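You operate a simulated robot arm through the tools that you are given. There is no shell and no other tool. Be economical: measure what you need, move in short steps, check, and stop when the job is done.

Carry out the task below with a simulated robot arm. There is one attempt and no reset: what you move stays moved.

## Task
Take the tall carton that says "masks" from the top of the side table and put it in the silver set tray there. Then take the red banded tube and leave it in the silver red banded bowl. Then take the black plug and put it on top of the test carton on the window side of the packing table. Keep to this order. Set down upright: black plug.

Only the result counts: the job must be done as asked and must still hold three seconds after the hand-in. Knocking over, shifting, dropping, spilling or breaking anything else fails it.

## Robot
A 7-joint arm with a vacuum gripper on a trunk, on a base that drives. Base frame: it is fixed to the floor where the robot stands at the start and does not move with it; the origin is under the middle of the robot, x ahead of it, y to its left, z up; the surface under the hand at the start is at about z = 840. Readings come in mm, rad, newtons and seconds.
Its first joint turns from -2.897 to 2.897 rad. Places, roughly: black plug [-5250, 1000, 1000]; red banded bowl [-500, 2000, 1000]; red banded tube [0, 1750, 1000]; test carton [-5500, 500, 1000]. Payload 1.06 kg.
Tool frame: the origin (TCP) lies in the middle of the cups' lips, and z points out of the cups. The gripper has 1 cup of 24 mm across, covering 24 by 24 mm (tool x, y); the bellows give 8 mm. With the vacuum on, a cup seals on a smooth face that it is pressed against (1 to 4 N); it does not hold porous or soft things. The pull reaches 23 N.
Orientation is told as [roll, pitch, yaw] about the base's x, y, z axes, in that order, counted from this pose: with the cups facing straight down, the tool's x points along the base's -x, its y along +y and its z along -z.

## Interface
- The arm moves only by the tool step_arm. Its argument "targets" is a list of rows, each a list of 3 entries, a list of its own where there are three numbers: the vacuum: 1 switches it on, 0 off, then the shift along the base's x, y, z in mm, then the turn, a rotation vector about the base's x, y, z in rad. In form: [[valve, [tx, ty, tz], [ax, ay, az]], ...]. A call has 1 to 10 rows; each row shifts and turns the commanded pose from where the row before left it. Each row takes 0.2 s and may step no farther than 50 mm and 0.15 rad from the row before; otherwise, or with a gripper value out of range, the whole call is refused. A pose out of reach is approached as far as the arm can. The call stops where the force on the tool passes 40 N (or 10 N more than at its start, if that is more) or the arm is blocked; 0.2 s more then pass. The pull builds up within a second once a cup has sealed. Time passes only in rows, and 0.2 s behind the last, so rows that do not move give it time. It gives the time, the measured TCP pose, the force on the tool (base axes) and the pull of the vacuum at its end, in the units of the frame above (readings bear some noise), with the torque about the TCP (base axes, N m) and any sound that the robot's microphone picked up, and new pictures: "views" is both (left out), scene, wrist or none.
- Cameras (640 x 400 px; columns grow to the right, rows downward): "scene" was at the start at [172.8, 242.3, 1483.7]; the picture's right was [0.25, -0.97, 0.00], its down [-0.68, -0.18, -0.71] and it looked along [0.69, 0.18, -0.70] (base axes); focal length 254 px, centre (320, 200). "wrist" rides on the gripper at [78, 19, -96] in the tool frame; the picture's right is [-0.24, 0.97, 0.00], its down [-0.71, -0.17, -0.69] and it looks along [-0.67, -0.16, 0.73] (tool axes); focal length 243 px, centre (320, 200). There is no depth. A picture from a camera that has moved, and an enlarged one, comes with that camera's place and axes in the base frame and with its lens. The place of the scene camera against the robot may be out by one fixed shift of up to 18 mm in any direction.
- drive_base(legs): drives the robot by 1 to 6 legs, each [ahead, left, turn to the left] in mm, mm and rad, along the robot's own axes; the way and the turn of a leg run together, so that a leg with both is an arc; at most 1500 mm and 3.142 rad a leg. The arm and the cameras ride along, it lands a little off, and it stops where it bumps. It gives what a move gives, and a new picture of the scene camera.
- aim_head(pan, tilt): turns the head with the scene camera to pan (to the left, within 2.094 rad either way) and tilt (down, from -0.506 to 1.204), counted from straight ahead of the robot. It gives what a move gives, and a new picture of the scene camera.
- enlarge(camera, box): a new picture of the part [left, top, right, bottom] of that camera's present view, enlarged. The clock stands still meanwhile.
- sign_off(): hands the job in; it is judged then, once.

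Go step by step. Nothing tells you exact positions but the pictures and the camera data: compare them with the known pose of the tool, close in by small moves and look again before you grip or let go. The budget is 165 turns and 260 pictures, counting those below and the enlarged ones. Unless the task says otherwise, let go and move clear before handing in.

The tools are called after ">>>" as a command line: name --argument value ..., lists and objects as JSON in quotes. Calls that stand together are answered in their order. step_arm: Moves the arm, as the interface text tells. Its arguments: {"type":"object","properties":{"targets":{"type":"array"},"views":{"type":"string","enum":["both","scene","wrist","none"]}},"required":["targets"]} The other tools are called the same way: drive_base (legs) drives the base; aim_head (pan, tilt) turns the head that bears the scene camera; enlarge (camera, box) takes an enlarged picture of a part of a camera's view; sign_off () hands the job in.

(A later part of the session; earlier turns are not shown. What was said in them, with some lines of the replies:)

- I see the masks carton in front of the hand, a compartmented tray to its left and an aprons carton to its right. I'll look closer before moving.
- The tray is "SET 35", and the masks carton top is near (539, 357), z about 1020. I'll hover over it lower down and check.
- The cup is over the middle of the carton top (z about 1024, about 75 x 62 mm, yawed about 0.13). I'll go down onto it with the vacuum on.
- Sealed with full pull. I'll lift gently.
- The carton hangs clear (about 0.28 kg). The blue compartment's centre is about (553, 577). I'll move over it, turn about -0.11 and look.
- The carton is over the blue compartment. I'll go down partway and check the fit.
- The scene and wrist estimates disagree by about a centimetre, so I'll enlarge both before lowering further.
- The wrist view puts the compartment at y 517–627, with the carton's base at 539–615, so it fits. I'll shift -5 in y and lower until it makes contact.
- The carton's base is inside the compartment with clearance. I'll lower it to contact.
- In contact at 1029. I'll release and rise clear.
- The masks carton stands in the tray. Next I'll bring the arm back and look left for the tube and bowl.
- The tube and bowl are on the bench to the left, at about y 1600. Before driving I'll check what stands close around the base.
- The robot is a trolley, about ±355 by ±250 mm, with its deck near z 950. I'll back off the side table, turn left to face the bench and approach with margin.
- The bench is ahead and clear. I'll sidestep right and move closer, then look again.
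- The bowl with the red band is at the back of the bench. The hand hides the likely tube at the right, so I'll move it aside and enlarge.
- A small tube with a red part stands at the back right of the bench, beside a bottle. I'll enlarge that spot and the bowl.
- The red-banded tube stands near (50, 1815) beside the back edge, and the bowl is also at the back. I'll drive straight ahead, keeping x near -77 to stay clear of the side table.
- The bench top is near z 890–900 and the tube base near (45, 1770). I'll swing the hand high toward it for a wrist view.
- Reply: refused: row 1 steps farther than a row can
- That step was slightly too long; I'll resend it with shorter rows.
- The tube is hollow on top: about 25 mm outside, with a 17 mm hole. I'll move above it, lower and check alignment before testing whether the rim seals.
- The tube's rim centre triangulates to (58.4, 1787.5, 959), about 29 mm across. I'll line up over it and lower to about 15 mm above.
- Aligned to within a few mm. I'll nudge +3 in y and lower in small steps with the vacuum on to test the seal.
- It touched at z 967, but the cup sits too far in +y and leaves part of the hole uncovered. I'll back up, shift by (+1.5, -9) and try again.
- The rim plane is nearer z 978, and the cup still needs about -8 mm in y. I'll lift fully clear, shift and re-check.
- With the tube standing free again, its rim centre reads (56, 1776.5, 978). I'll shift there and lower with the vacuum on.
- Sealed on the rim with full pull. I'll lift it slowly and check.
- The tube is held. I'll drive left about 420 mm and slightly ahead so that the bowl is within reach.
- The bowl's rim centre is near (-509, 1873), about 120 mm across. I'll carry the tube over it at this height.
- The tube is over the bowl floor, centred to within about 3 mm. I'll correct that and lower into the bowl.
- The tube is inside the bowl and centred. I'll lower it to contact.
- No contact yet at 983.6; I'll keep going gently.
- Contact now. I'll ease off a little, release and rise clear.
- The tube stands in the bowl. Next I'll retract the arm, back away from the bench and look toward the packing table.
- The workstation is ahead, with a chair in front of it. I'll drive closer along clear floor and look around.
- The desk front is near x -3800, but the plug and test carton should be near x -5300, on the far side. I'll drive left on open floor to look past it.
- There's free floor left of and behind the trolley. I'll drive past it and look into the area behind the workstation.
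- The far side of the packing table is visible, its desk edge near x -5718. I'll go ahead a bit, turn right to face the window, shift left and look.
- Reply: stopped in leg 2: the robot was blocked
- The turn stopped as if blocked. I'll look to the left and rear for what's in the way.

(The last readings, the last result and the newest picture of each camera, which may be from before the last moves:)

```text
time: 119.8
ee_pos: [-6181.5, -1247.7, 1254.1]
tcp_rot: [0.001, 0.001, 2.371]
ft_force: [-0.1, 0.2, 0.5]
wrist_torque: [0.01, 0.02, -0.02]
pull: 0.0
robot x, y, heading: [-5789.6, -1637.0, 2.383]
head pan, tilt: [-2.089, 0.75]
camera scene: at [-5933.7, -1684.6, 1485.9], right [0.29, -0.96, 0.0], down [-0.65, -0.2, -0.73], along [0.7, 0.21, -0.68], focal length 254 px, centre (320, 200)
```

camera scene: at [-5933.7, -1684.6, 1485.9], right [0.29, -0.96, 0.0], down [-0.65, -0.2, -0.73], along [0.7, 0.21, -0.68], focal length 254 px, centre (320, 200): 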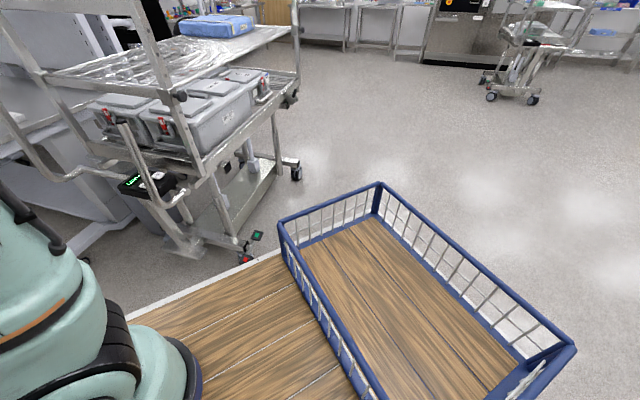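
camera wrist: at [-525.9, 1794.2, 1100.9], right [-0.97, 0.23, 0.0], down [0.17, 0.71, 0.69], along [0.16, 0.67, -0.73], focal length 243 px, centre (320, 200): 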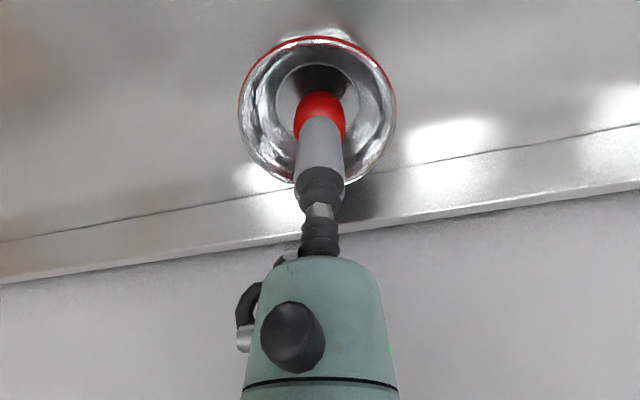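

The rear-left corner touched the oven cart. I'll move straight away from it, ahead and slightly right, before finishing the turn.

>>> drive_base --legs '[[288, -70, 0]]'

>>> aim_head --pan 2.09 --tilt 0.75

```text
time: 121.9
ee_pos: [-6338.0, -1001.5, 1254.9]
tcp_rot: [0.001, -0.001, 2.372]
ft_force: [-0.2, -0.4, 0.4]
wrist_torque: [0.02, 0.02, 0.02]
pull: 0.0
robot x, y, heading: [-5947.8, -1390.6, 2.378]
head pan, tilt: [-2.089, 0.75]
camera scene: at [-6090.8, -1437.6, 1485.9], right [0.29, -0.96, 0.0], down [-0.65, -0.2, -0.73], along [0.7, 0.21, -0.68], focal length 254 px, centre (320, 200)
```

scene: 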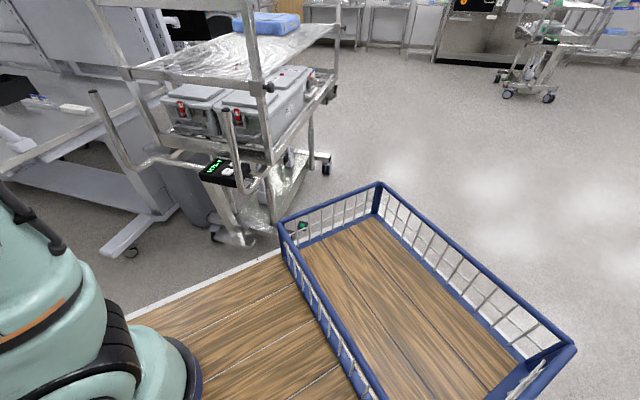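

```text
time: 125.2
ee_pos: [-6339.3, -1002.3, 1254.6]
tcp_rot: [0.0, -0.001, 2.372]
ft_force: [1.3, 0.6, -0.3]
wrist_torque: [-0.01, 0.02, 0.03]
pull: 0.0
robot x, y, heading: [-5947.7, -1389.2, 2.379]
head pan, tilt: [2.089, 0.75]
camera scene: at [-6190.1, -1541.9, 1485.9], right [-0.97, 0.24, 0.0], down [0.16, 0.66, -0.73], along [-0.18, -0.71, -0.68], focal length 254 px, centre (320, 200)
```

scene: 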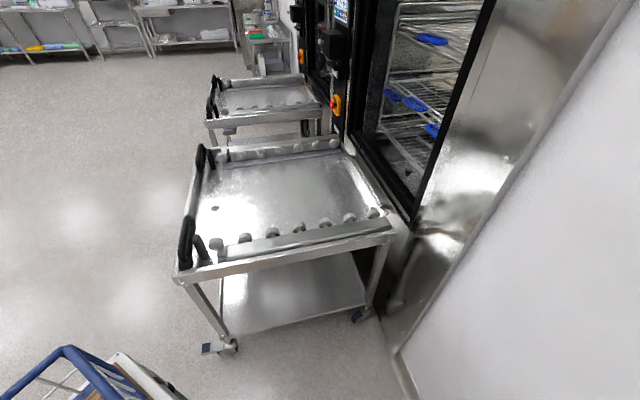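

Clear of the cart, which still sits in line with its neighbour. I'll finish the turn and look at the packing table's far side.

>>> drive_base --legs '[[0, 0, -0.808]]'

>>> aim_head --pan -0.35 --tilt 0.4

```text
time: 127.8
ee_pos: [-5933.0, -838.1, 1254.7]
tcp_rot: [0.002, 0.001, 1.556]
ft_force: [0.6, -0.2, 0.0]
wrist_torque: [0.0, -0.01, -0.02]
pull: 0.1
robot x, y, heading: [-5947.3, -1387.1, 1.565]
head pan, tilt: [2.089, 0.75]
camera scene: at [-6234.4, -1318.1, 1485.9], right [-0.49, 0.87, 0.0], down [0.59, 0.34, -0.73], along [-0.64, -0.36, -0.68], focal length 254 px, centre (320, 200)
```

scene: 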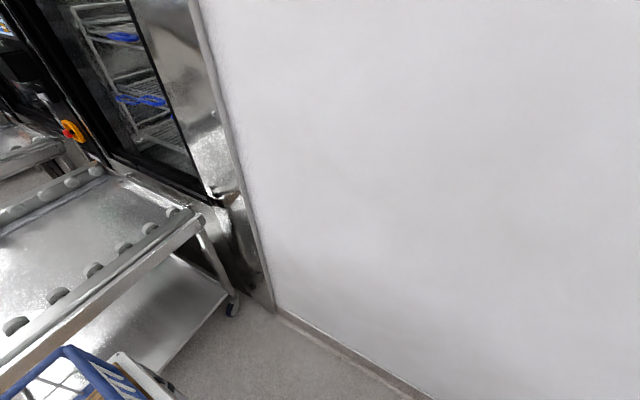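

```text
time: 130.0
ee_pos: [-5934.4, -839.1, 1254.1]
tcp_rot: [-0.002, 0.0, 1.558]
ft_force: [-0.2, 0.6, 0.7]
wrist_torque: [-0.03, -0.04, 0.03]
pull: 0.0
robot x, y, heading: [-5947.8, -1388.4, 1.56]
head pan, tilt: [-0.351, 0.4]
camera scene: at [-6130.1, -1190.5, 1517.0], right [0.94, -0.35, 0.0], down [-0.14, -0.36, -0.92], along [0.32, 0.86, -0.39], focal length 254 px, centre (320, 200)
```

scene: 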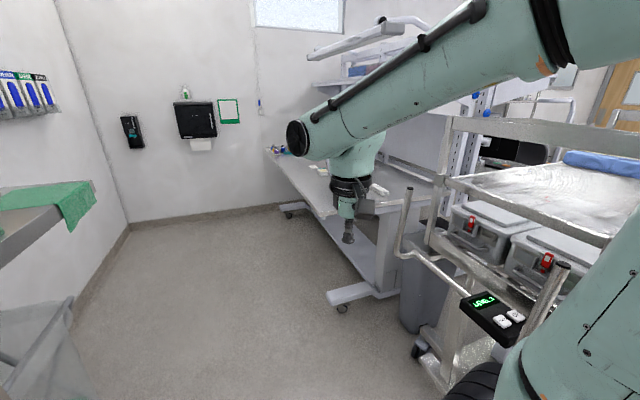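

The corridor is clear. I'll sidestep left and go forward alongside the desk, then look at its top.

>>> drive_base --legs '[[0, 330, 0], [1400, 0, 0]]'

>>> aim_head --pan -0.8 --tilt 0.4

```text
time: 138.7
ee_pos: [-6234.5, 559.8, 1254.0]
tcp_rot: [0.0, -0.001, 1.543]
ft_force: [-0.7, -0.5, 0.5]
wrist_torque: [-0.05, 0.02, -0.02]
pull: 0.1
robot x, y, heading: [-6254.8, 9.1, 1.554]
head pan, tilt: [-0.351, 0.4]
camera scene: at [-6437.0, 209.2, 1517.0], right [0.93, -0.36, 0.0], down [-0.14, -0.36, -0.92], along [0.33, 0.86, -0.39], focal length 254 px, centre (320, 200)
```

scene: 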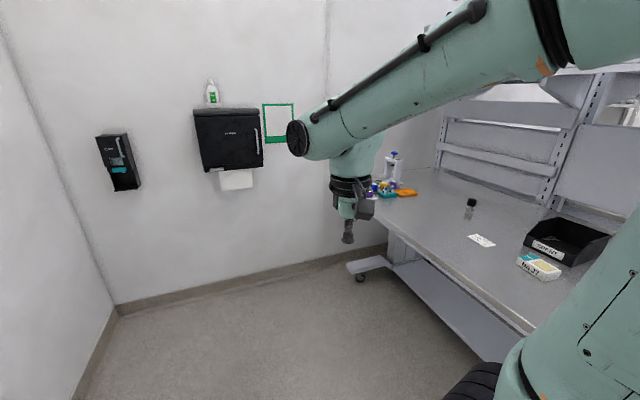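

```text
time: 139.6
ee_pos: [-6235.5, 559.6, 1255.0]
tcp_rot: [-0.001, -0.001, 1.545]
ft_force: [0.3, -0.1, -0.7]
wrist_torque: [0.01, -0.02, -0.03]
pull: 0.1
robot x, y, heading: [-6257.4, 9.0, 1.551]
head pan, tilt: [-0.799, 0.4]
camera scene: at [-6402.9, 186.2, 1517.0], right [0.68, -0.73, 0.0], down [-0.28, -0.27, -0.92], along [0.67, 0.63, -0.39], focal length 254 px, centre (320, 200)
```

scene: 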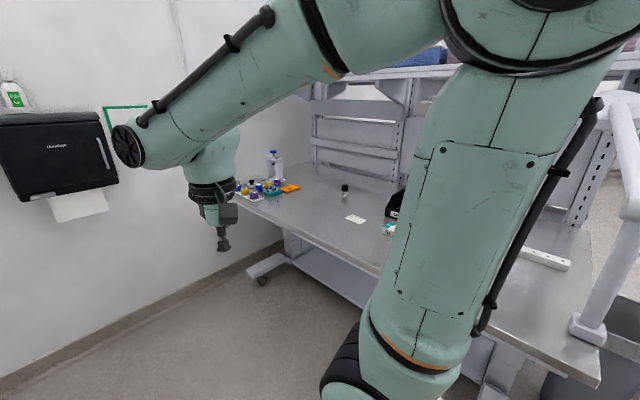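

A small black object stands on the desk beside a black tray and a small carton. I'll enlarge these.

>>> enlarge --camera "scene" --box '[330, 170, 430, 240]'

>>> aim_head --pan -0.3 --tilt 0.5

>>> enlarge --camera "scene" --box '[400, 100, 640, 270]'

```text
5.71 times, centred on (380, 205) of scene
camera zoom: at [-6402.9, 186.2, 1517.0], right [0.68, -0.73, 0.0], down [-0.28, -0.27, -0.92], along [0.67, 0.63, -0.39], focal length 1450 px, centre (-23, 171)
```

zoom: 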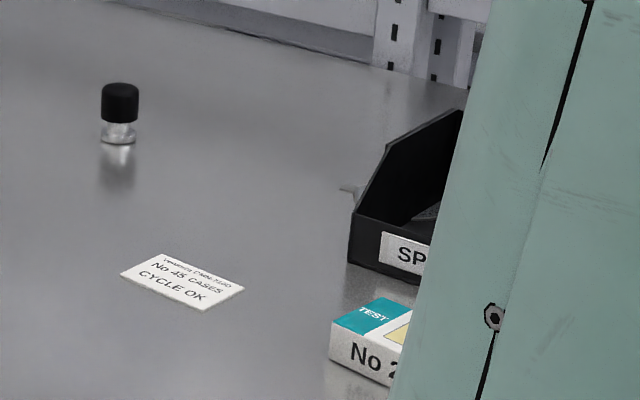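

```text
time: 140.6
ee_pos: [-6235.0, 558.8, 1253.6]
tcp_rot: [0.0, 0.0, 1.543]
ft_force: [0.2, 0.1, -0.4]
wrist_torque: [0.0, -0.03, 0.01]
pull: 0.0
robot x, y, heading: [-6257.5, 9.5, 1.551]
head pan, tilt: [-0.3, 0.499]
camera scene: at [-6441.9, 209.1, 1507.9], right [0.95, -0.31, 0.0], down [-0.15, -0.45, -0.88], along [0.28, 0.83, -0.48], focal length 254 px, centre (320, 200)
```

scene: 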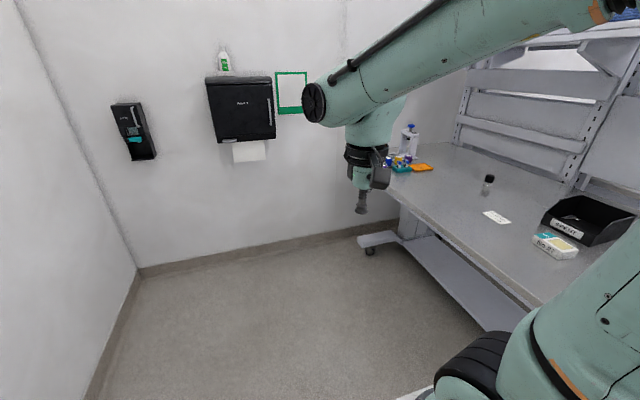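

```text
2.35 times, centred on (520, 185) of scene
camera zoom: at [-6441.9, 209.1, 1507.9], right [0.95, -0.31, 0.0], down [-0.15, -0.45, -0.88], along [0.28, 0.83, -0.48], focal length 597 px, centre (-151, 235)
```

zoom: 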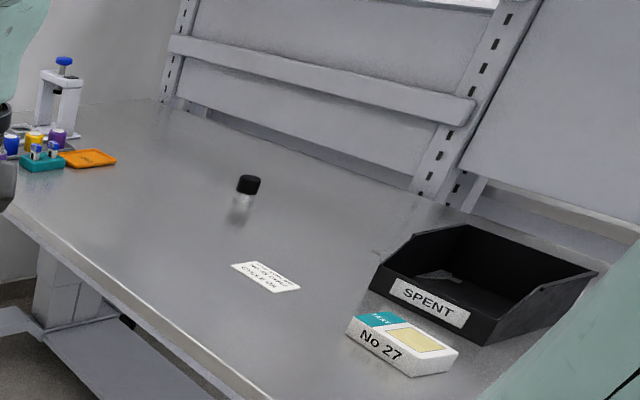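

The black plug (black cap on a clear stem) is near (-5200, 1080), and the test carton "No 27" near (-5440, 600), on the window side. I'll drive alongside and turn to face the desk.

>>> drive_base --legs '[[840, 30, 0], [0, 0, -1.551]]'

>>> aim_head --pan 0.15 --tilt 0.45

```text
time: 148.8
ee_pos: [-5717.7, 834.0, 1253.2]
tcp_rot: [-0.001, 0.001, -0.006]
ft_force: [0.6, 0.8, 0.7]
wrist_torque: [-0.01, 0.01, -0.01]
pull: 0.0
robot x, y, heading: [-6271.7, 844.3, 0.001]
head pan, tilt: [-0.3, 0.499]
camera scene: at [-6089.3, 1039.4, 1507.9], right [-0.29, -0.96, 0.0], down [-0.46, 0.14, -0.88], along [0.84, -0.26, -0.48], focal length 254 px, centre (320, 200)
```

scene: 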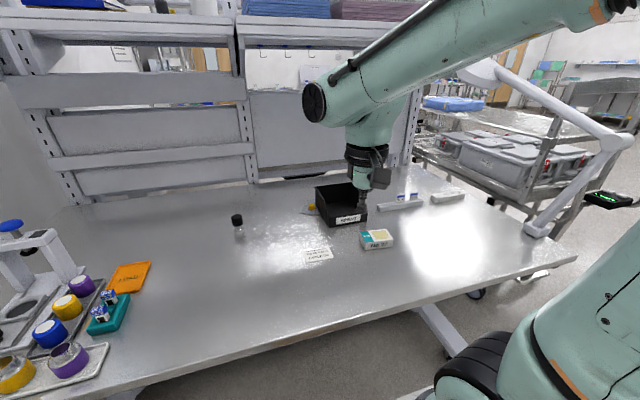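

```text
time: 149.7
ee_pos: [-5718.5, 835.4, 1253.1]
tcp_rot: [0.0, -0.001, -0.008]
ft_force: [0.2, 0.4, 0.1]
wrist_torque: [0.0, 0.02, 0.02]
pull: 0.1
robot x, y, heading: [-6271.0, 844.1, 0.002]
head pan, tilt: [0.15, 0.45]
camera scene: at [-6085.4, 1080.0, 1512.4], right [0.15, -0.99, 0.0], down [-0.43, -0.07, -0.9], along [0.89, 0.14, -0.44], focal length 254 px, centre (320, 200)
```

scene: 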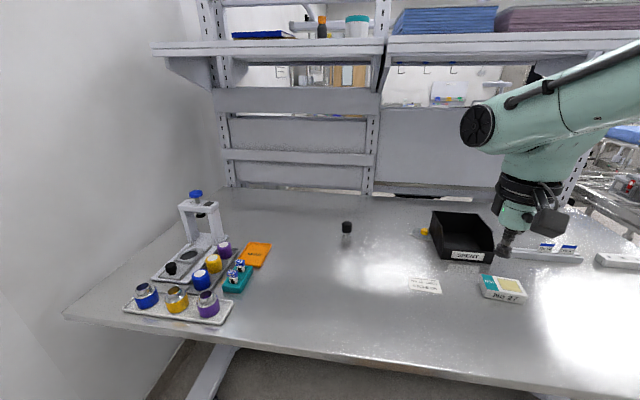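

Facing the desk now. I'll enlarge the plug and the carton.

>>> enlarge --camera "scene" --box '[310, 200, 390, 250]'

>>> enlarge --camera "scene" --box '[400, 200, 560, 310]'

>>> enlarge --camera "scene" --box '[110, 180, 290, 330]'

```text
8.00 times, centred on (350, 225) of scene
camera zoom: at [-6085.4, 1080.0, 1512.4], right [0.15, -0.99, 0.0], down [-0.43, -0.07, -0.9], along [0.89, 0.14, -0.44], focal length 2030 px, centre (80, 0)
```

zoom: 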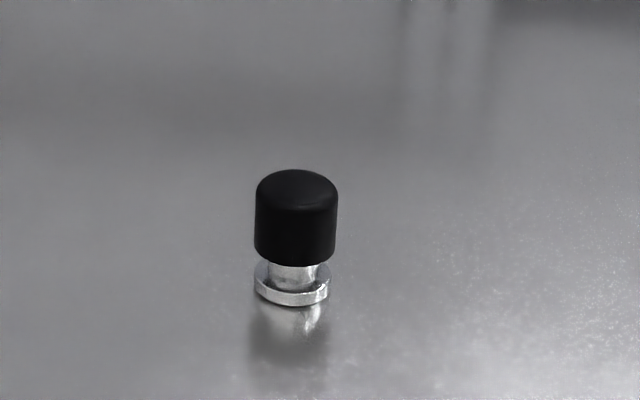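

```text
3.64 times, centred on (480, 255) of scene
camera zoom: at [-6085.4, 1080.0, 1512.4], right [0.15, -0.99, 0.0], down [-0.43, -0.07, -0.9], along [0.89, 0.14, -0.44], focal length 923 px, centre (-262, 0)
```

zoom: 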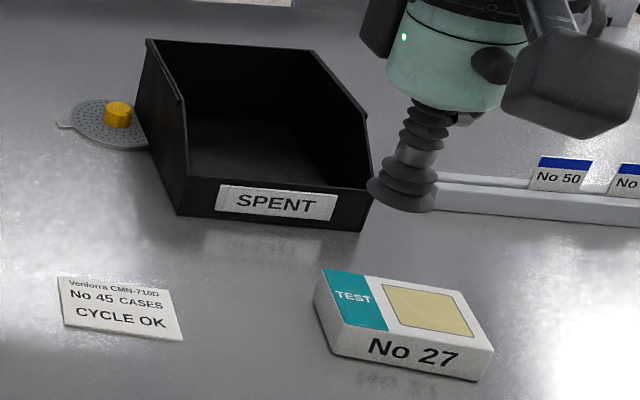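

```text
2.67 times, centred on (200, 255) of scene
camera zoom: at [-6085.4, 1080.0, 1512.4], right [0.15, -0.99, 0.0], down [-0.43, -0.07, -0.9], along [0.89, 0.14, -0.44], focal length 677 px, centre (640, 53)
```

zoom: 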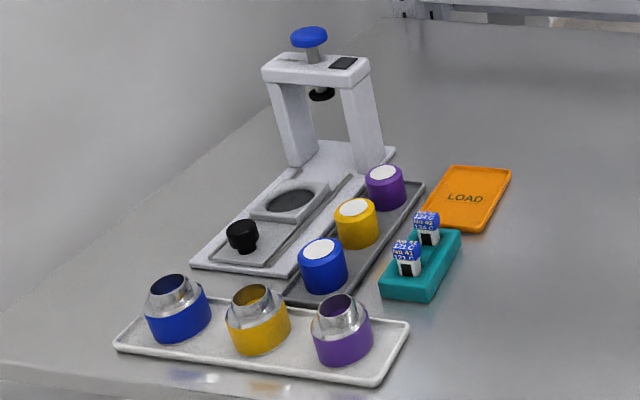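

The lone black-capped plug with a metal flange matches the stated place, and the test carton "No 27" lies flat near (-5405, 600). I'll move a little closer.

>>> drive_base --legs '[[130, 130, 0]]'

>>> step_arm --targets '[[0, [20, 40, 0], [0, 0, 0]], [0, [30, 35, 0], [0, 0, 0]], [0, [30, 30, 0], [0, 0, 0]], [0, [40, 20, 0], [0, 0, 0]], [0, [40, 10, 0], [0, 0, 0]], [0, [40, 0, -20], [0, 0, 0]], [0, [40, 0, -20], [0, 0, 0]], [0, [0, 0, 0], [0, 0, 0]]]'

```text
time: 151.2
ee_pos: [-5587.5, 964.4, 1254.7]
tcp_rot: [0.002, 0.002, -0.008]
ft_force: [-0.8, 0.6, -1.1]
wrist_torque: [0.01, -0.03, -0.03]
pull: 0.2
robot x, y, heading: [-6135.9, 974.8, 0.006]
head pan, tilt: [0.15, 0.45]
camera scene: at [-5955.4, 1210.2, 1512.3], right [0.15, -0.99, 0.0], down [-0.43, -0.07, -0.9], along [0.89, 0.14, -0.44], focal length 254 px, centre (320, 200)
```

scene: 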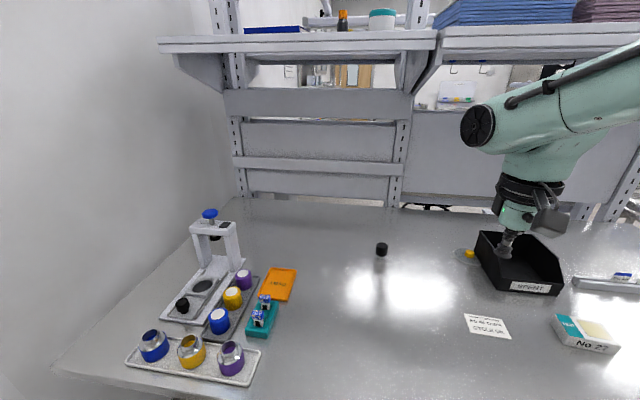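

```text
time: 153.0
ee_pos: [-5348.3, 1099.2, 1214.8]
tcp_rot: [0.0, 0.001, -0.005]
ft_force: [0.7, -0.6, 0.0]
wrist_torque: [0.0, -0.03, 0.01]
pull: 0.1
robot x, y, heading: [-6141.3, 972.7, 0.0]
head pan, tilt: [0.15, 0.45]
camera scene: at [-5955.6, 1210.2, 1512.4], right [0.15, -0.99, 0.0], down [-0.43, -0.07, -0.9], along [0.89, 0.14, -0.44], focal length 254 px, centre (320, 200)
camera wrist: at [-5426.1, 1118.8, 1308.9], right [0.24, 0.97, 0.0], down [0.71, -0.18, 0.69], along [0.66, -0.17, -0.73], focal length 243 px, centre (320, 200)
```

scene: 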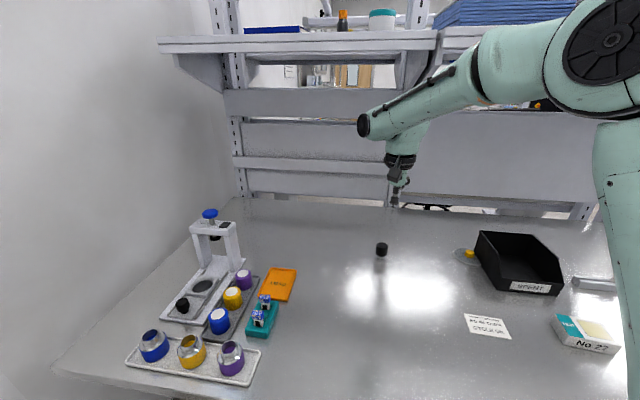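
wrist: 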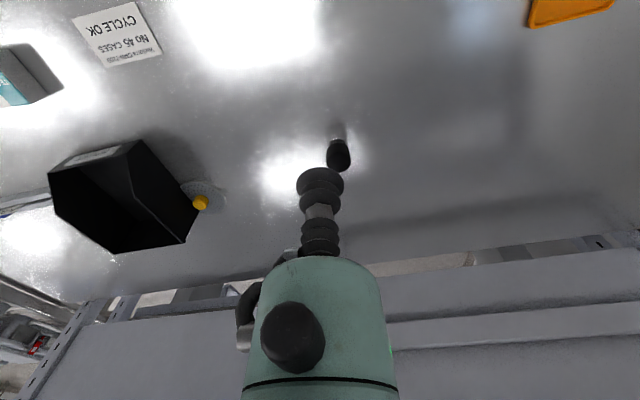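

The plug top is near (-5200, 1097), z about 970, and the shelf edge above is farther back (x about -5060, z about 1600). I'll hover over the plug.

>>> step_arm --targets '[[0, [35, 0, -20], [0, 0, 0]], [0, [35, 0, -20], [0, 0, 0]], [0, [35, 0, -20], [0, 0, 0]], [0, [15, 0, -35], [0, 0, 0]], [0, [0, 0, 0], [0, 0, 0]]]'

>>> enlarge --camera "wrist" --box '[240, 60, 400, 180]'

```text
time: 154.2
ee_pos: [-5227.6, 1100.8, 1119.0]
tcp_rot: [0.0, -0.002, -0.007]
ft_force: [0.3, -0.4, 0.1]
wrist_torque: [0.02, -0.03, 0.03]
pull: 0.1
robot x, y, heading: [-6140.1, 974.0, -0.002]
head pan, tilt: [0.15, 0.45]
camera scene: at [-5955.6, 1210.2, 1512.4], right [0.15, -0.99, 0.0], down [-0.43, -0.07, -0.9], along [0.89, 0.14, -0.44], focal length 254 px, centre (320, 200)
camera wrist: at [-5306.4, 1119.9, 1212.8], right [0.24, 0.97, 0.0], down [0.71, -0.18, 0.68], along [0.66, -0.17, -0.73], focal length 243 px, centre (320, 200)
```

scene: 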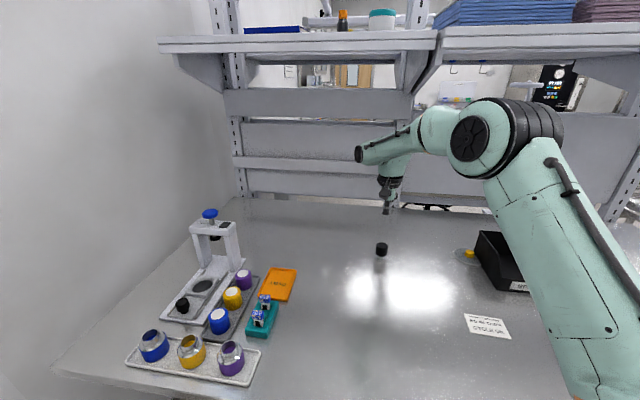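
wrist: 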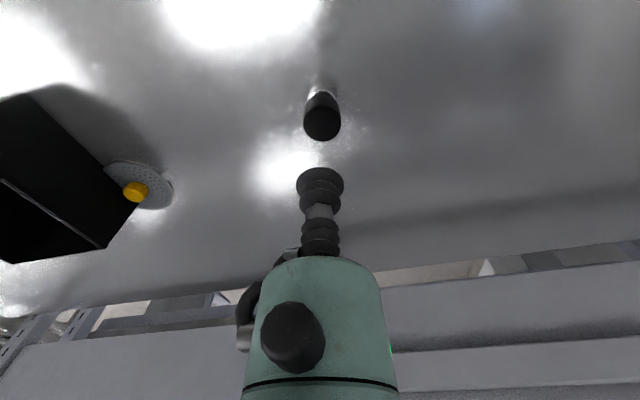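

```text
3.33 times, centred on (320, 120) of wrist
camera zoom: at [-5306.4, 1119.9, 1212.8], right [0.24, 0.97, 0.0], down [0.71, -0.18, 0.68], along [0.66, -0.17, -0.73], focal length 809 px, centre (320, 467)
```

zoom: 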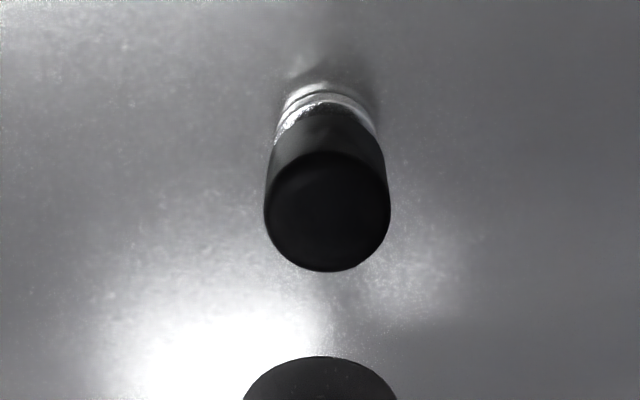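

I'll close in above the plug and triangulate again.

>>> step_arm --targets '[[0, [20, -4, -30], [0, 0, 0]], [0, [10, -3, -30], [0, 0, 0]], [0, [0, 0, -20], [0, 0, 0]], [0, [0, 0, 0], [0, 0, 0]]]' --views "none"

>>> enlarge --camera "wrist" --box '[240, 60, 400, 180]'

>>> enlarge --camera "scene" --box '[340, 190, 440, 270]'

```text
time: 155.2
ee_pos: [-5198.8, 1092.8, 1038.5]
tcp_rot: [0.0, 0.0, -0.007]
ft_force: [0.1, 0.3, -0.3]
wrist_torque: [-0.02, -0.01, 0.02]
pull: 0.0
robot x, y, heading: [-6139.5, 973.4, 0.004]
head pan, tilt: [0.15, 0.45]
```

```text
3.33 times, centred on (320, 120) of wrist
camera zoom: at [-5276.6, 1112.8, 1132.9], right [0.24, 0.97, 0.0], down [0.71, -0.18, 0.68], along [0.66, -0.17, -0.73], focal length 809 px, centre (320, 467)
```

zoom: 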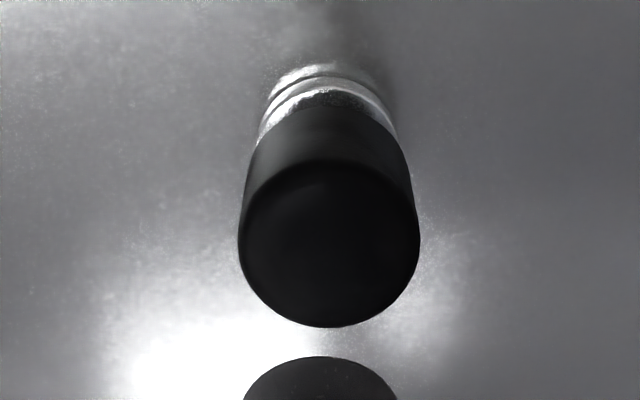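

```text
5.00 times, centred on (390, 230) of scene
camera zoom: at [-5955.5, 1210.2, 1512.4], right [0.15, -0.99, 0.0], down [-0.43, -0.07, -0.9], along [0.89, 0.14, -0.44], focal length 1269 px, centre (-30, 50)
```

zoom: 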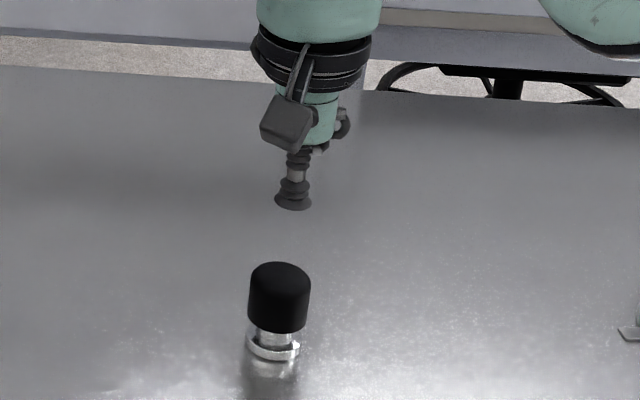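

The plug's top centre is (-5190.6, 1092.4, 964), about 41 mm across. I'll line up and lower with the vacuum on.

>>> step_arm --targets '[[0, [8, -0.5, -20], [0, 0, 0]], [0, [0, 0, -30], [0, 0, 0]], [0, [0, 0, 0], [0, 0, 0]]]' --views "none"

>>> enlarge --camera "wrist" --box '[240, 80, 400, 200]'

>>> enlarge --camera "scene" --box '[350, 210, 420, 270]'

```text
time: 156.0
ee_pos: [-5190.0, 1093.5, 988.3]
tcp_rot: [0.0, 0.0, -0.007]
ft_force: [0.2, 0.6, 0.3]
wrist_torque: [0.04, -0.04, -0.02]
pull: 0.0
robot x, y, heading: [-6140.8, 973.3, 0.0]
head pan, tilt: [0.15, 0.45]
```

```text
3.33 times, centred on (320, 140) of wrist
camera zoom: at [-5268.1, 1112.1, 1083.2], right [0.24, 0.97, 0.0], down [0.71, -0.18, 0.68], along [0.66, -0.17, -0.73], focal length 809 px, centre (320, 400)
```

zoom: 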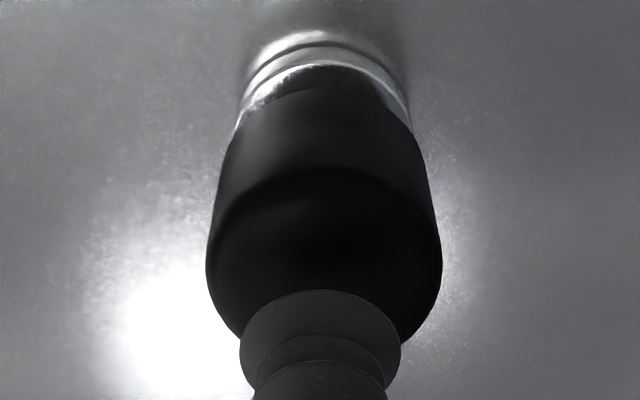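

```text
6.67 times, centred on (385, 240) of scene
camera zoom: at [-5955.5, 1210.2, 1512.4], right [0.15, -0.99, 0.0], down [-0.43, -0.07, -0.9], along [0.89, 0.14, -0.44], focal length 1692 px, centre (-113, -67)
```

zoom: 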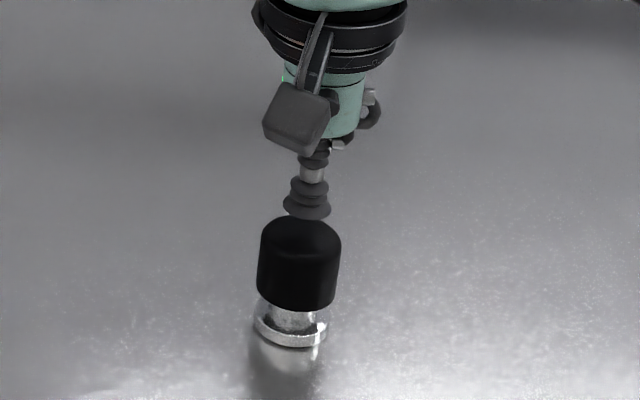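

Aligned. I'll lower in small steps with the vacuum on.

>>> step_arm --targets '[[1, [0, 0, -12], [0, 0, 0]], [1, [0, 0, -6], [0, 0, 0]], [1, [0, 0, -4], [0, 0, 0]], [1, [0, 0, 0], [0, 0, 0]], [1, [0, 0, 0], [0, 0, 0]]]' --views "none"

```text
time: 157.2
ee_pos: [-5190.1, 1092.8, 968.0]
tcp_rot: [0.001, -0.002, -0.006]
ft_force: [2.1, -0.7, 16.6]
wrist_torque: [0.01, -0.01, 0.02]
pull: 22.8
robot x, y, heading: [-6137.7, 974.9, 0.005]
head pan, tilt: [0.15, 0.45]
```

Sealed with full pull. I'll lift.

>>> step_arm --targets '[[1, [0, 0, 6], [0, 0, 0]], [1, [0, 0, 12], [0, 0, 0]], [1, [0, 0, 25], [0, 0, 0]], [1, [0, 0, 40], [0, 0, 0]], [1, [-10, 0, 40], [0, 0, 0]], [1, [-20, 0, 40], [0, 0, 0]], [1, [-10, 0, 20], [0, 0, 0]], [1, [0, 0, 0], [0, 0, 0]]]'

>>> aim_head --pan -0.3 --tilt 0.6

```text
time: 159.0
ee_pos: [-5230.3, 1093.7, 1150.9]
tcp_rot: [0.001, 0.002, -0.008]
ft_force: [-1.2, -0.2, -0.8]
wrist_torque: [0.01, 0.0, 0.0]
pull: 22.8
robot x, y, heading: [-6137.2, 971.2, 0.005]
head pan, tilt: [0.15, 0.45]
camera scene: at [-5955.3, 1210.2, 1512.3], right [0.15, -0.99, 0.0], down [-0.43, -0.07, -0.9], along [0.89, 0.14, -0.44], focal length 254 px, centre (320, 200)
camera wrist: at [-5309.1, 1112.4, 1244.4], right [0.24, 0.97, 0.0], down [0.71, -0.18, 0.68], along [0.66, -0.17, -0.73], focal length 243 px, centre (320, 200)
```

scene: 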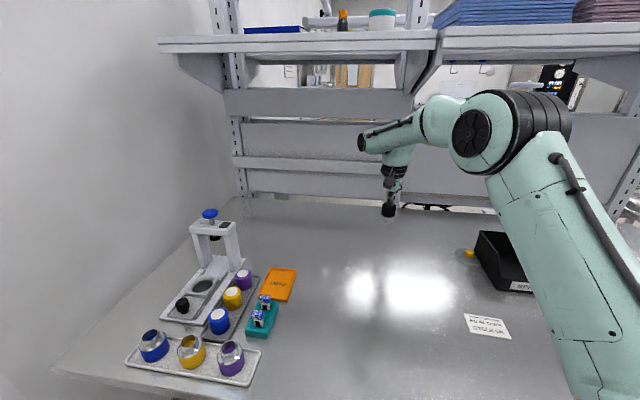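
wrist: 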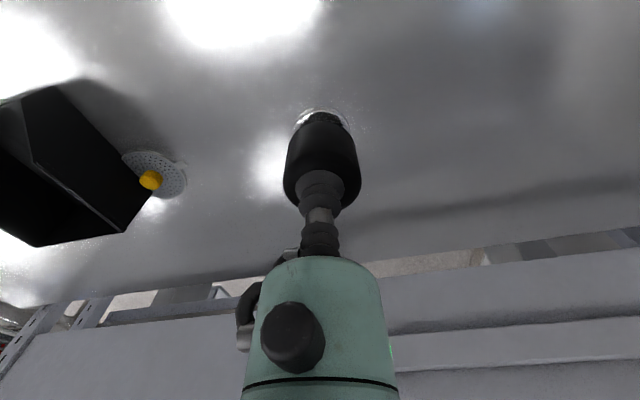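

```text
time: 159.9
ee_pos: [-5231.0, 1092.8, 1150.6]
tcp_rot: [-0.002, -0.001, -0.008]
ft_force: [0.2, -0.8, -0.8]
wrist_torque: [0.01, 0.0, -0.03]
pull: 22.6
robot x, y, heading: [-6143.0, 976.1, -0.001]
head pan, tilt: [-0.3, 0.6]
camera scene: at [-5961.7, 1170.4, 1498.8], right [-0.29, -0.96, 0.0], down [-0.54, 0.17, -0.83], along [0.79, -0.24, -0.56], focal length 254 px, centre (320, 200)
```

scene: 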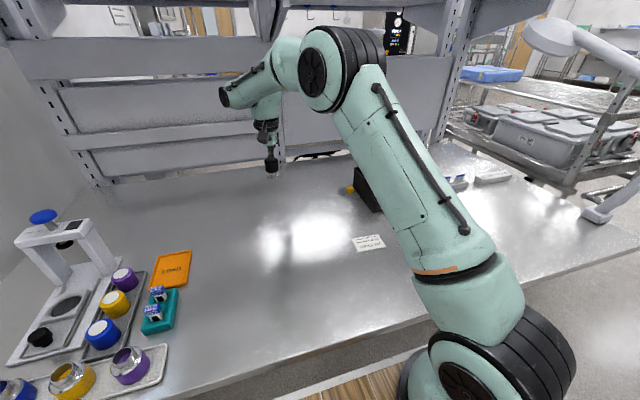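

The plug is held. I'll carry it toward the test carton and view that with the wrist camera.

>>> step_arm --targets '[[1, [-20, -20, 0], [0, 0, 0]], [1, [-25, -40, 0], [0, 0, 0]], [1, [-25, -40, 0], [0, 0, 0]], [1, [-25, -40, 0], [0, 0, 0]], [1, [-25, -40, 0], [0, 0, 0]], [1, [-25, -40, 0], [0, 0, 0]], [1, [-25, -40, 0], [0, 0, 0]], [1, [-25, -40, 0], [0, 0, 0]], [1, [-5, -35, 0], [0, 0, 0]], [1, [0, 0, 0], [0, 0, 0]]]'

>>> enlarge --camera "wrist" --box '[100, 0, 420, 200]'

```text
time: 162.1
ee_pos: [-5431.2, 757.6, 1150.7]
tcp_rot: [-0.001, 0.0, -0.009]
ft_force: [0.7, -1.2, -1.2]
wrist_torque: [0.01, 0.02, 0.02]
pull: 23.4
robot x, y, heading: [-6140.5, 972.8, 0.001]
head pan, tilt: [-0.3, 0.6]
camera scene: at [-5961.8, 1170.3, 1498.8], right [-0.29, -0.96, 0.0], down [-0.54, 0.17, -0.83], along [0.79, -0.24, -0.56], focal length 254 px, centre (320, 200)
camera wrist: at [-5509.4, 776.5, 1244.6], right [0.24, 0.97, 0.0], down [0.71, -0.18, 0.68], along [0.66, -0.17, -0.73], focal length 243 px, centre (320, 200)
```

scene: 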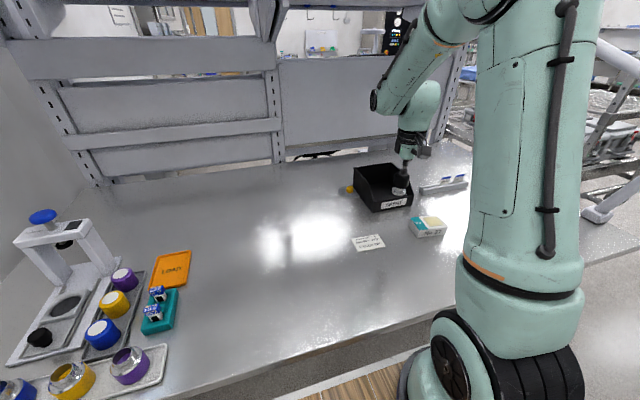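
wrist: 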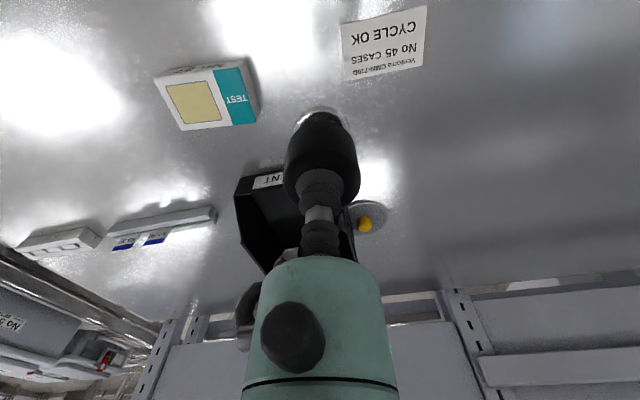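

```text
2.00 times, centred on (260, 100) of wrist
camera zoom: at [-5509.4, 776.5, 1244.6], right [0.24, 0.97, 0.0], down [0.71, -0.18, 0.68], along [0.66, -0.17, -0.73], focal length 485 px, centre (440, 400)
```

zoom: 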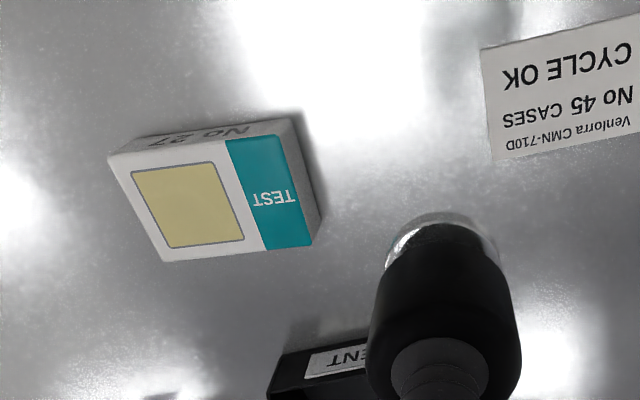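

The carton's top centre is near (-5426, 600). I'll move the plug over it, still high, and look again.

>>> step_arm --targets '[[1, [1, -30, 0], [0, 0, 0]], [1, [1, -40, 0], [0, 0, 0]], [1, [1, -40, 0], [0, 0, 0]], [1, [1, -35, 0], [0, 0, 0]], [1, [1, -13, 0], [0, 0, 0]], [1, [0, 0, -30], [0, 0, 0]], [1, [0, 0, -30], [0, 0, 0]], [1, [0, 0, 0], [0, 0, 0]]]'

>>> enlarge --camera "wrist" --box '[220, 0, 420, 140]'

>>> enlarge --camera "scene" --box '[380, 140, 500, 260]'

```text
time: 163.9
ee_pos: [-5426.1, 600.3, 1091.0]
tcp_rot: [-0.001, 0.001, -0.007]
ft_force: [-0.1, 1.0, -0.8]
wrist_torque: [0.03, -0.02, 0.0]
pull: 22.9
robot x, y, heading: [-6141.8, 976.4, 0.002]
head pan, tilt: [-0.3, 0.6]
camera scene: at [-5961.8, 1170.2, 1498.8], right [-0.29, -0.96, 0.0], down [-0.54, 0.17, -0.83], along [0.79, -0.24, -0.56], focal length 254 px, centre (320, 200)
camera wrist: at [-5503.5, 619.3, 1183.5], right [0.24, 0.97, 0.0], down [0.71, -0.18, 0.68], along [0.66, -0.17, -0.73], focal length 243 px, centre (320, 200)
```

scene: 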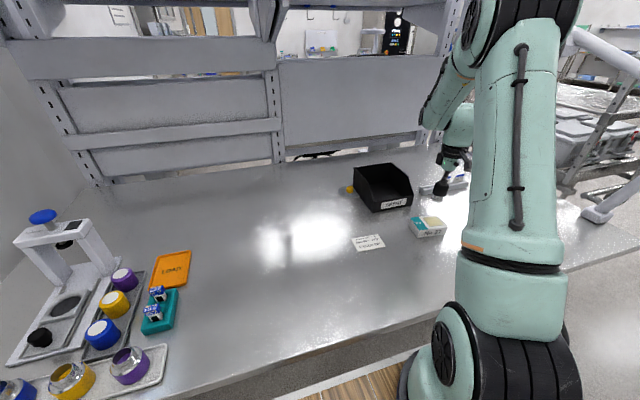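
wrist: 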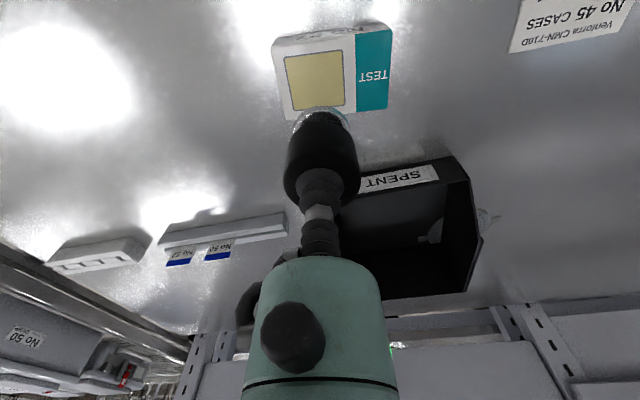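

```text
2.86 times, centred on (320, 70) of wrist
camera zoom: at [-5503.5, 619.3, 1183.5], right [0.24, 0.97, 0.0], down [0.71, -0.18, 0.68], along [0.66, -0.17, -0.73], focal length 693 px, centre (320, 571)
```

zoom: 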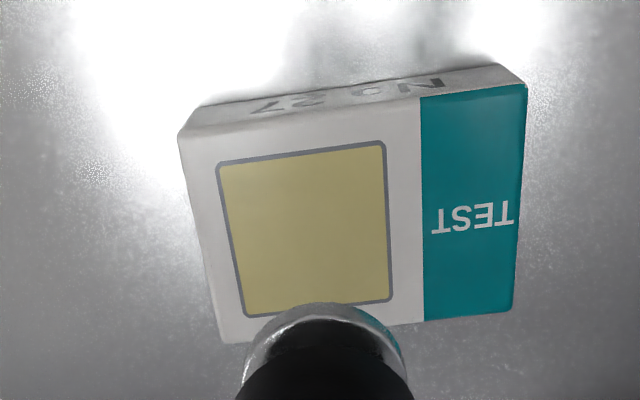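

```text
3.33 times, centred on (440, 200) of scene
camera zoom: at [-5961.8, 1170.2, 1498.8], right [-0.29, -0.96, 0.0], down [-0.54, 0.17, -0.83], along [0.79, -0.24, -0.56], focal length 846 px, centre (-80, 200)
```

zoom: 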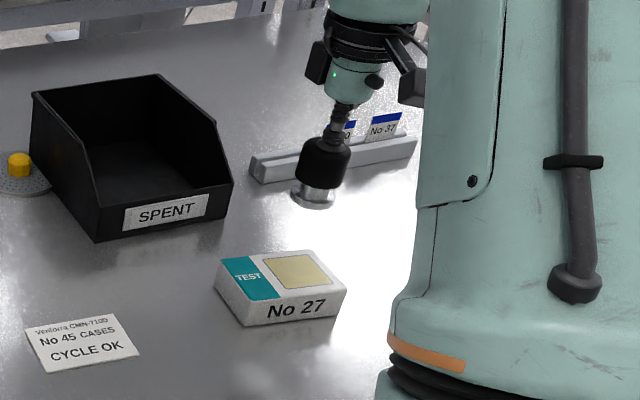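

Triangulation puts the carton's top centre at (-5431, 612, 942). I'll shift there and lower partway.

>>> step_arm --targets '[[1, [-5, 12, -15], [0, 0, 0]], [1, [0, 0, -20], [0, 0, 0]], [1, [0, 0, -15], [0, 0, 0]], [1, [0, 0, 0], [0, 0, 0]]]' --views "none"

>>> enlarge --camera "wrist" --box '[220, 20, 420, 160]'

>>> enlarge --camera "scene" --box '[380, 160, 480, 250]'

```text
time: 164.9
ee_pos: [-5429.8, 611.1, 1039.7]
tcp_rot: [0.0, -0.001, -0.007]
ft_force: [0.0, -0.9, -1.0]
wrist_torque: [0.0, 0.03, -0.01]
pull: 22.7
robot x, y, heading: [-6136.4, 979.3, 0.004]
head pan, tilt: [-0.3, 0.6]
```

```text
2.86 times, centred on (320, 90) of wrist
camera zoom: at [-5508.9, 631.3, 1133.8], right [0.24, 0.97, 0.0], down [0.71, -0.18, 0.68], along [0.66, -0.17, -0.73], focal length 693 px, centre (320, 514)
```

zoom: 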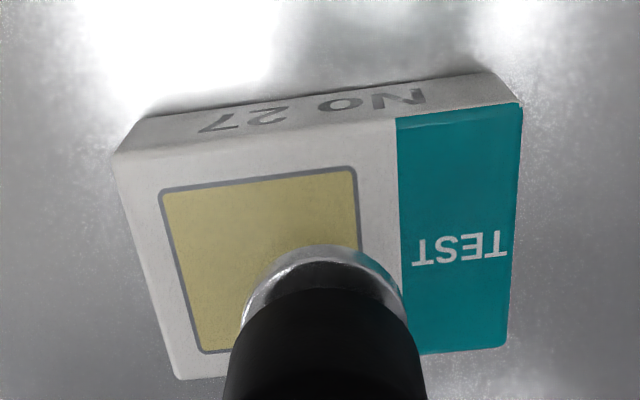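

```text
4.44 times, centred on (430, 205) of scene
camera zoom: at [-5961.8, 1170.3, 1498.8], right [-0.29, -0.96, 0.0], down [-0.54, 0.17, -0.83], along [0.79, -0.24, -0.56], focal length 1128 px, centre (-169, 178)
```

zoom: 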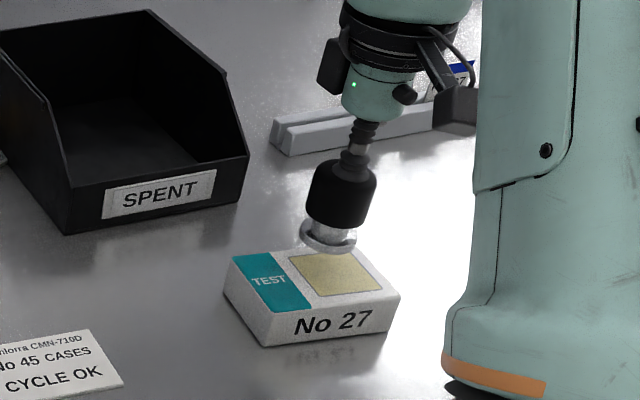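

The plug is centred over the carton's top. I'll lower to contact in small steps.

>>> step_arm --targets '[[1, [0, 2, -10], [0, 0, 0]], [1, [0, 0, -6], [0, 0, 0]], [1, [0, 0, -4], [0, 0, 0]], [1, [0, 0, 0], [0, 0, 0]]]' --views "none"

>>> enlarge --camera "scene" --box '[390, 170, 470, 240]'

```text
time: 165.9
ee_pos: [-5431.0, 612.5, 1019.0]
tcp_rot: [0.001, 0.002, -0.007]
ft_force: [-0.3, -1.3, -1.1]
wrist_torque: [0.01, 0.01, 0.0]
pull: 22.3
robot x, y, heading: [-6137.3, 973.3, 0.002]
head pan, tilt: [-0.3, 0.6]
```

```text
5.71 times, centred on (430, 205) of scene
camera zoom: at [-5961.8, 1170.2, 1498.8], right [-0.29, -0.96, 0.0], down [-0.54, 0.17, -0.83], along [0.79, -0.24, -0.56], focal length 1450 px, centre (-309, 171)
```

zoom: 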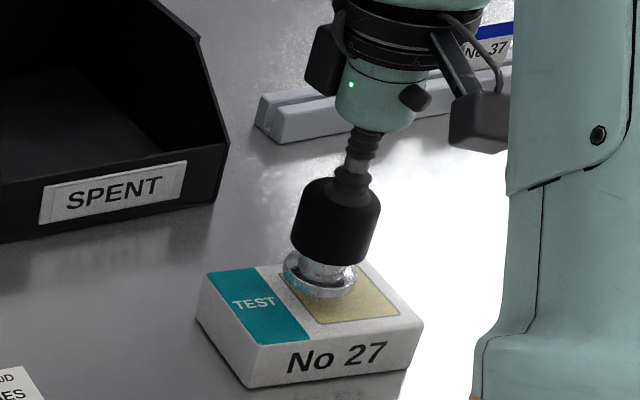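

>>> step_arm --targets '[[1, [0, 0, -3], [0, 0, 0]], [1, [0, 0, -3], [0, 0, 0]], [1, [0, 0, 0], [0, 0, 0]]]' --views "none"

```text
time: 166.7
ee_pos: [-5430.5, 613.5, 1014.5]
tcp_rot: [0.0, 0.0, -0.006]
ft_force: [0.0, 0.3, -1.2]
wrist_torque: [-0.02, 0.03, -0.03]
pull: 23.6
robot x, y, heading: [-6142.9, 975.3, 0.003]
head pan, tilt: [-0.3, 0.6]
```

No contact yet; I'll continue gently.

>>> step_arm --targets '[[1, [0, 0, -2.5], [0, 0, 0]], [1, [0, 0, -2], [0, 0, 0]], [1, [0, 0, 0], [0, 0, 0]]]' --views "none"

```text
time: 167.5
ee_pos: [-5430.7, 613.4, 1009.2]
tcp_rot: [0.0, 0.001, -0.007]
ft_force: [-0.4, 0.7, -0.6]
wrist_torque: [0.01, 0.01, -0.02]
pull: 22.5
robot x, y, heading: [-6142.0, 974.6, 0.002]
head pan, tilt: [-0.3, 0.6]
```

>>> step_arm --targets '[[1, [0, 0, -2], [0, 0, 0]], [1, [0, 0, -2], [0, 0, 0]], [1, [0, 0, 0], [0, 0, 0]]]' --views "none"

>>> enlarge --camera "scene" --box '[390, 170, 470, 240]'

>>> enlarge --camera "wrist" --box '[220, 20, 420, 160]'

```text
time: 168.3
ee_pos: [-5430.7, 613.4, 1007.1]
tcp_rot: [-0.002, 0.0, -0.008]
ft_force: [-0.6, -0.2, 15.5]
wrist_torque: [0.01, 0.03, -0.01]
pull: 22.8
robot x, y, heading: [-6138.7, 979.1, 0.002]
head pan, tilt: [-0.3, 0.6]
```

```text
5.71 times, centred on (430, 205) of scene
camera zoom: at [-5962.4, 1170.5, 1498.9], right [-0.29, -0.96, 0.0], down [-0.54, 0.17, -0.83], along [0.79, -0.24, -0.56], focal length 1450 px, centre (-309, 171)
```

zoom: 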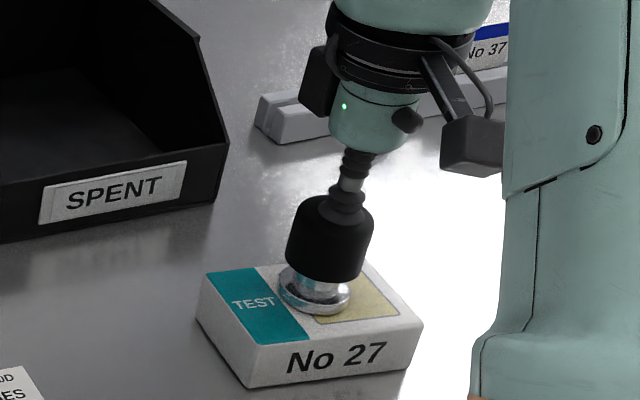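

```text
2.86 times, centred on (320, 90) of wrist
camera zoom: at [-5508.6, 632.8, 1100.2], right [0.24, 0.97, 0.0], down [0.71, -0.18, 0.69], along [0.67, -0.17, -0.73], focal length 693 px, centre (320, 514)
```

zoom: 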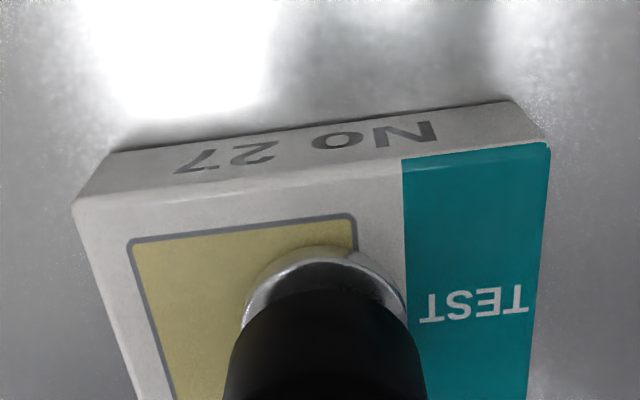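

The plug rests squarely on the carton. I'll ease off, release and rise clear.

>>> step_arm --targets '[[1, [0, 0, 2], [0, 0, 0]], [0, [0, 0, 0], [0, 0, 0]], [0, [0, 0, 0], [0, 0, 0]], [0, [0, 0, 0], [0, 0, 0]], [0, [0, 0, 0], [0, 0, 0]], [0, [0, 0, 4], [0, 0, 0]], [0, [0, 0, 8], [0, 0, 0]], [0, [0, 0, 30], [0, 0, 0]], [0, [0, 0, 45], [0, 0, 0]], [0, [0, 0, 45], [0, 0, 0]]]' --views "wrist"

>>> enlarge --camera "scene" --box '[370, 150, 490, 250]'

```text
time: 170.5
ee_pos: [-5429.8, 614.7, 1138.4]
tcp_rot: [0.0, 0.002, -0.007]
ft_force: [-0.3, -0.1, -0.4]
wrist_torque: [-0.01, 0.03, -0.03]
pull: 0.0
robot x, y, heading: [-6140.5, 978.1, -0.001]
head pan, tilt: [-0.3, 0.6]
camera wrist: at [-5507.7, 633.4, 1233.0], right [0.24, 0.97, 0.0], down [0.71, -0.18, 0.68], along [0.66, -0.17, -0.73], focal length 243 px, centre (320, 200)
```

wrist: 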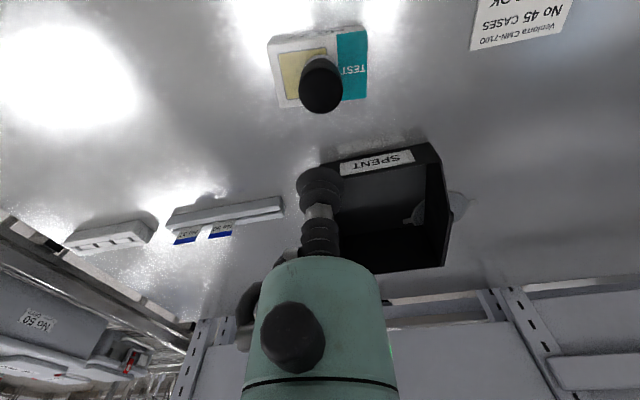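

```text
4.00 times, centred on (430, 200) of scene
camera zoom: at [-5961.4, 1170.1, 1498.8], right [-0.29, -0.96, 0.0], down [-0.54, 0.17, -0.82], along [0.79, -0.24, -0.57], focal length 1015 px, centre (-120, 200)
```

zoom: 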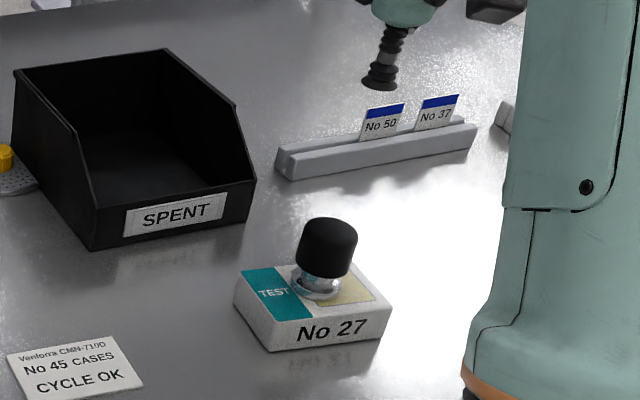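

The plug stands upright on the test carton, the hand is clear, and all three items are placed. I'm handing in.

>>> sign_off

```text
The job is handed in.
```

I finished all three placements in the order you gave and handed the job in; no verdict came back. While driving to the packing table, the robot's rear corner touched an oven cart. It stopped on contact, and the cart still looked in line afterwards, but I couldn't measure whether it moved.

- **Masks carton:** it stands in the blue compartment of the silver "SET 35" tray.
- **Red banded tube:** it stands in the red banded bowl.
- **Black plug:** it is upright on the test carton "No 27". I took this as the window-side carton because it matched the place you gave and lies nearest the window.
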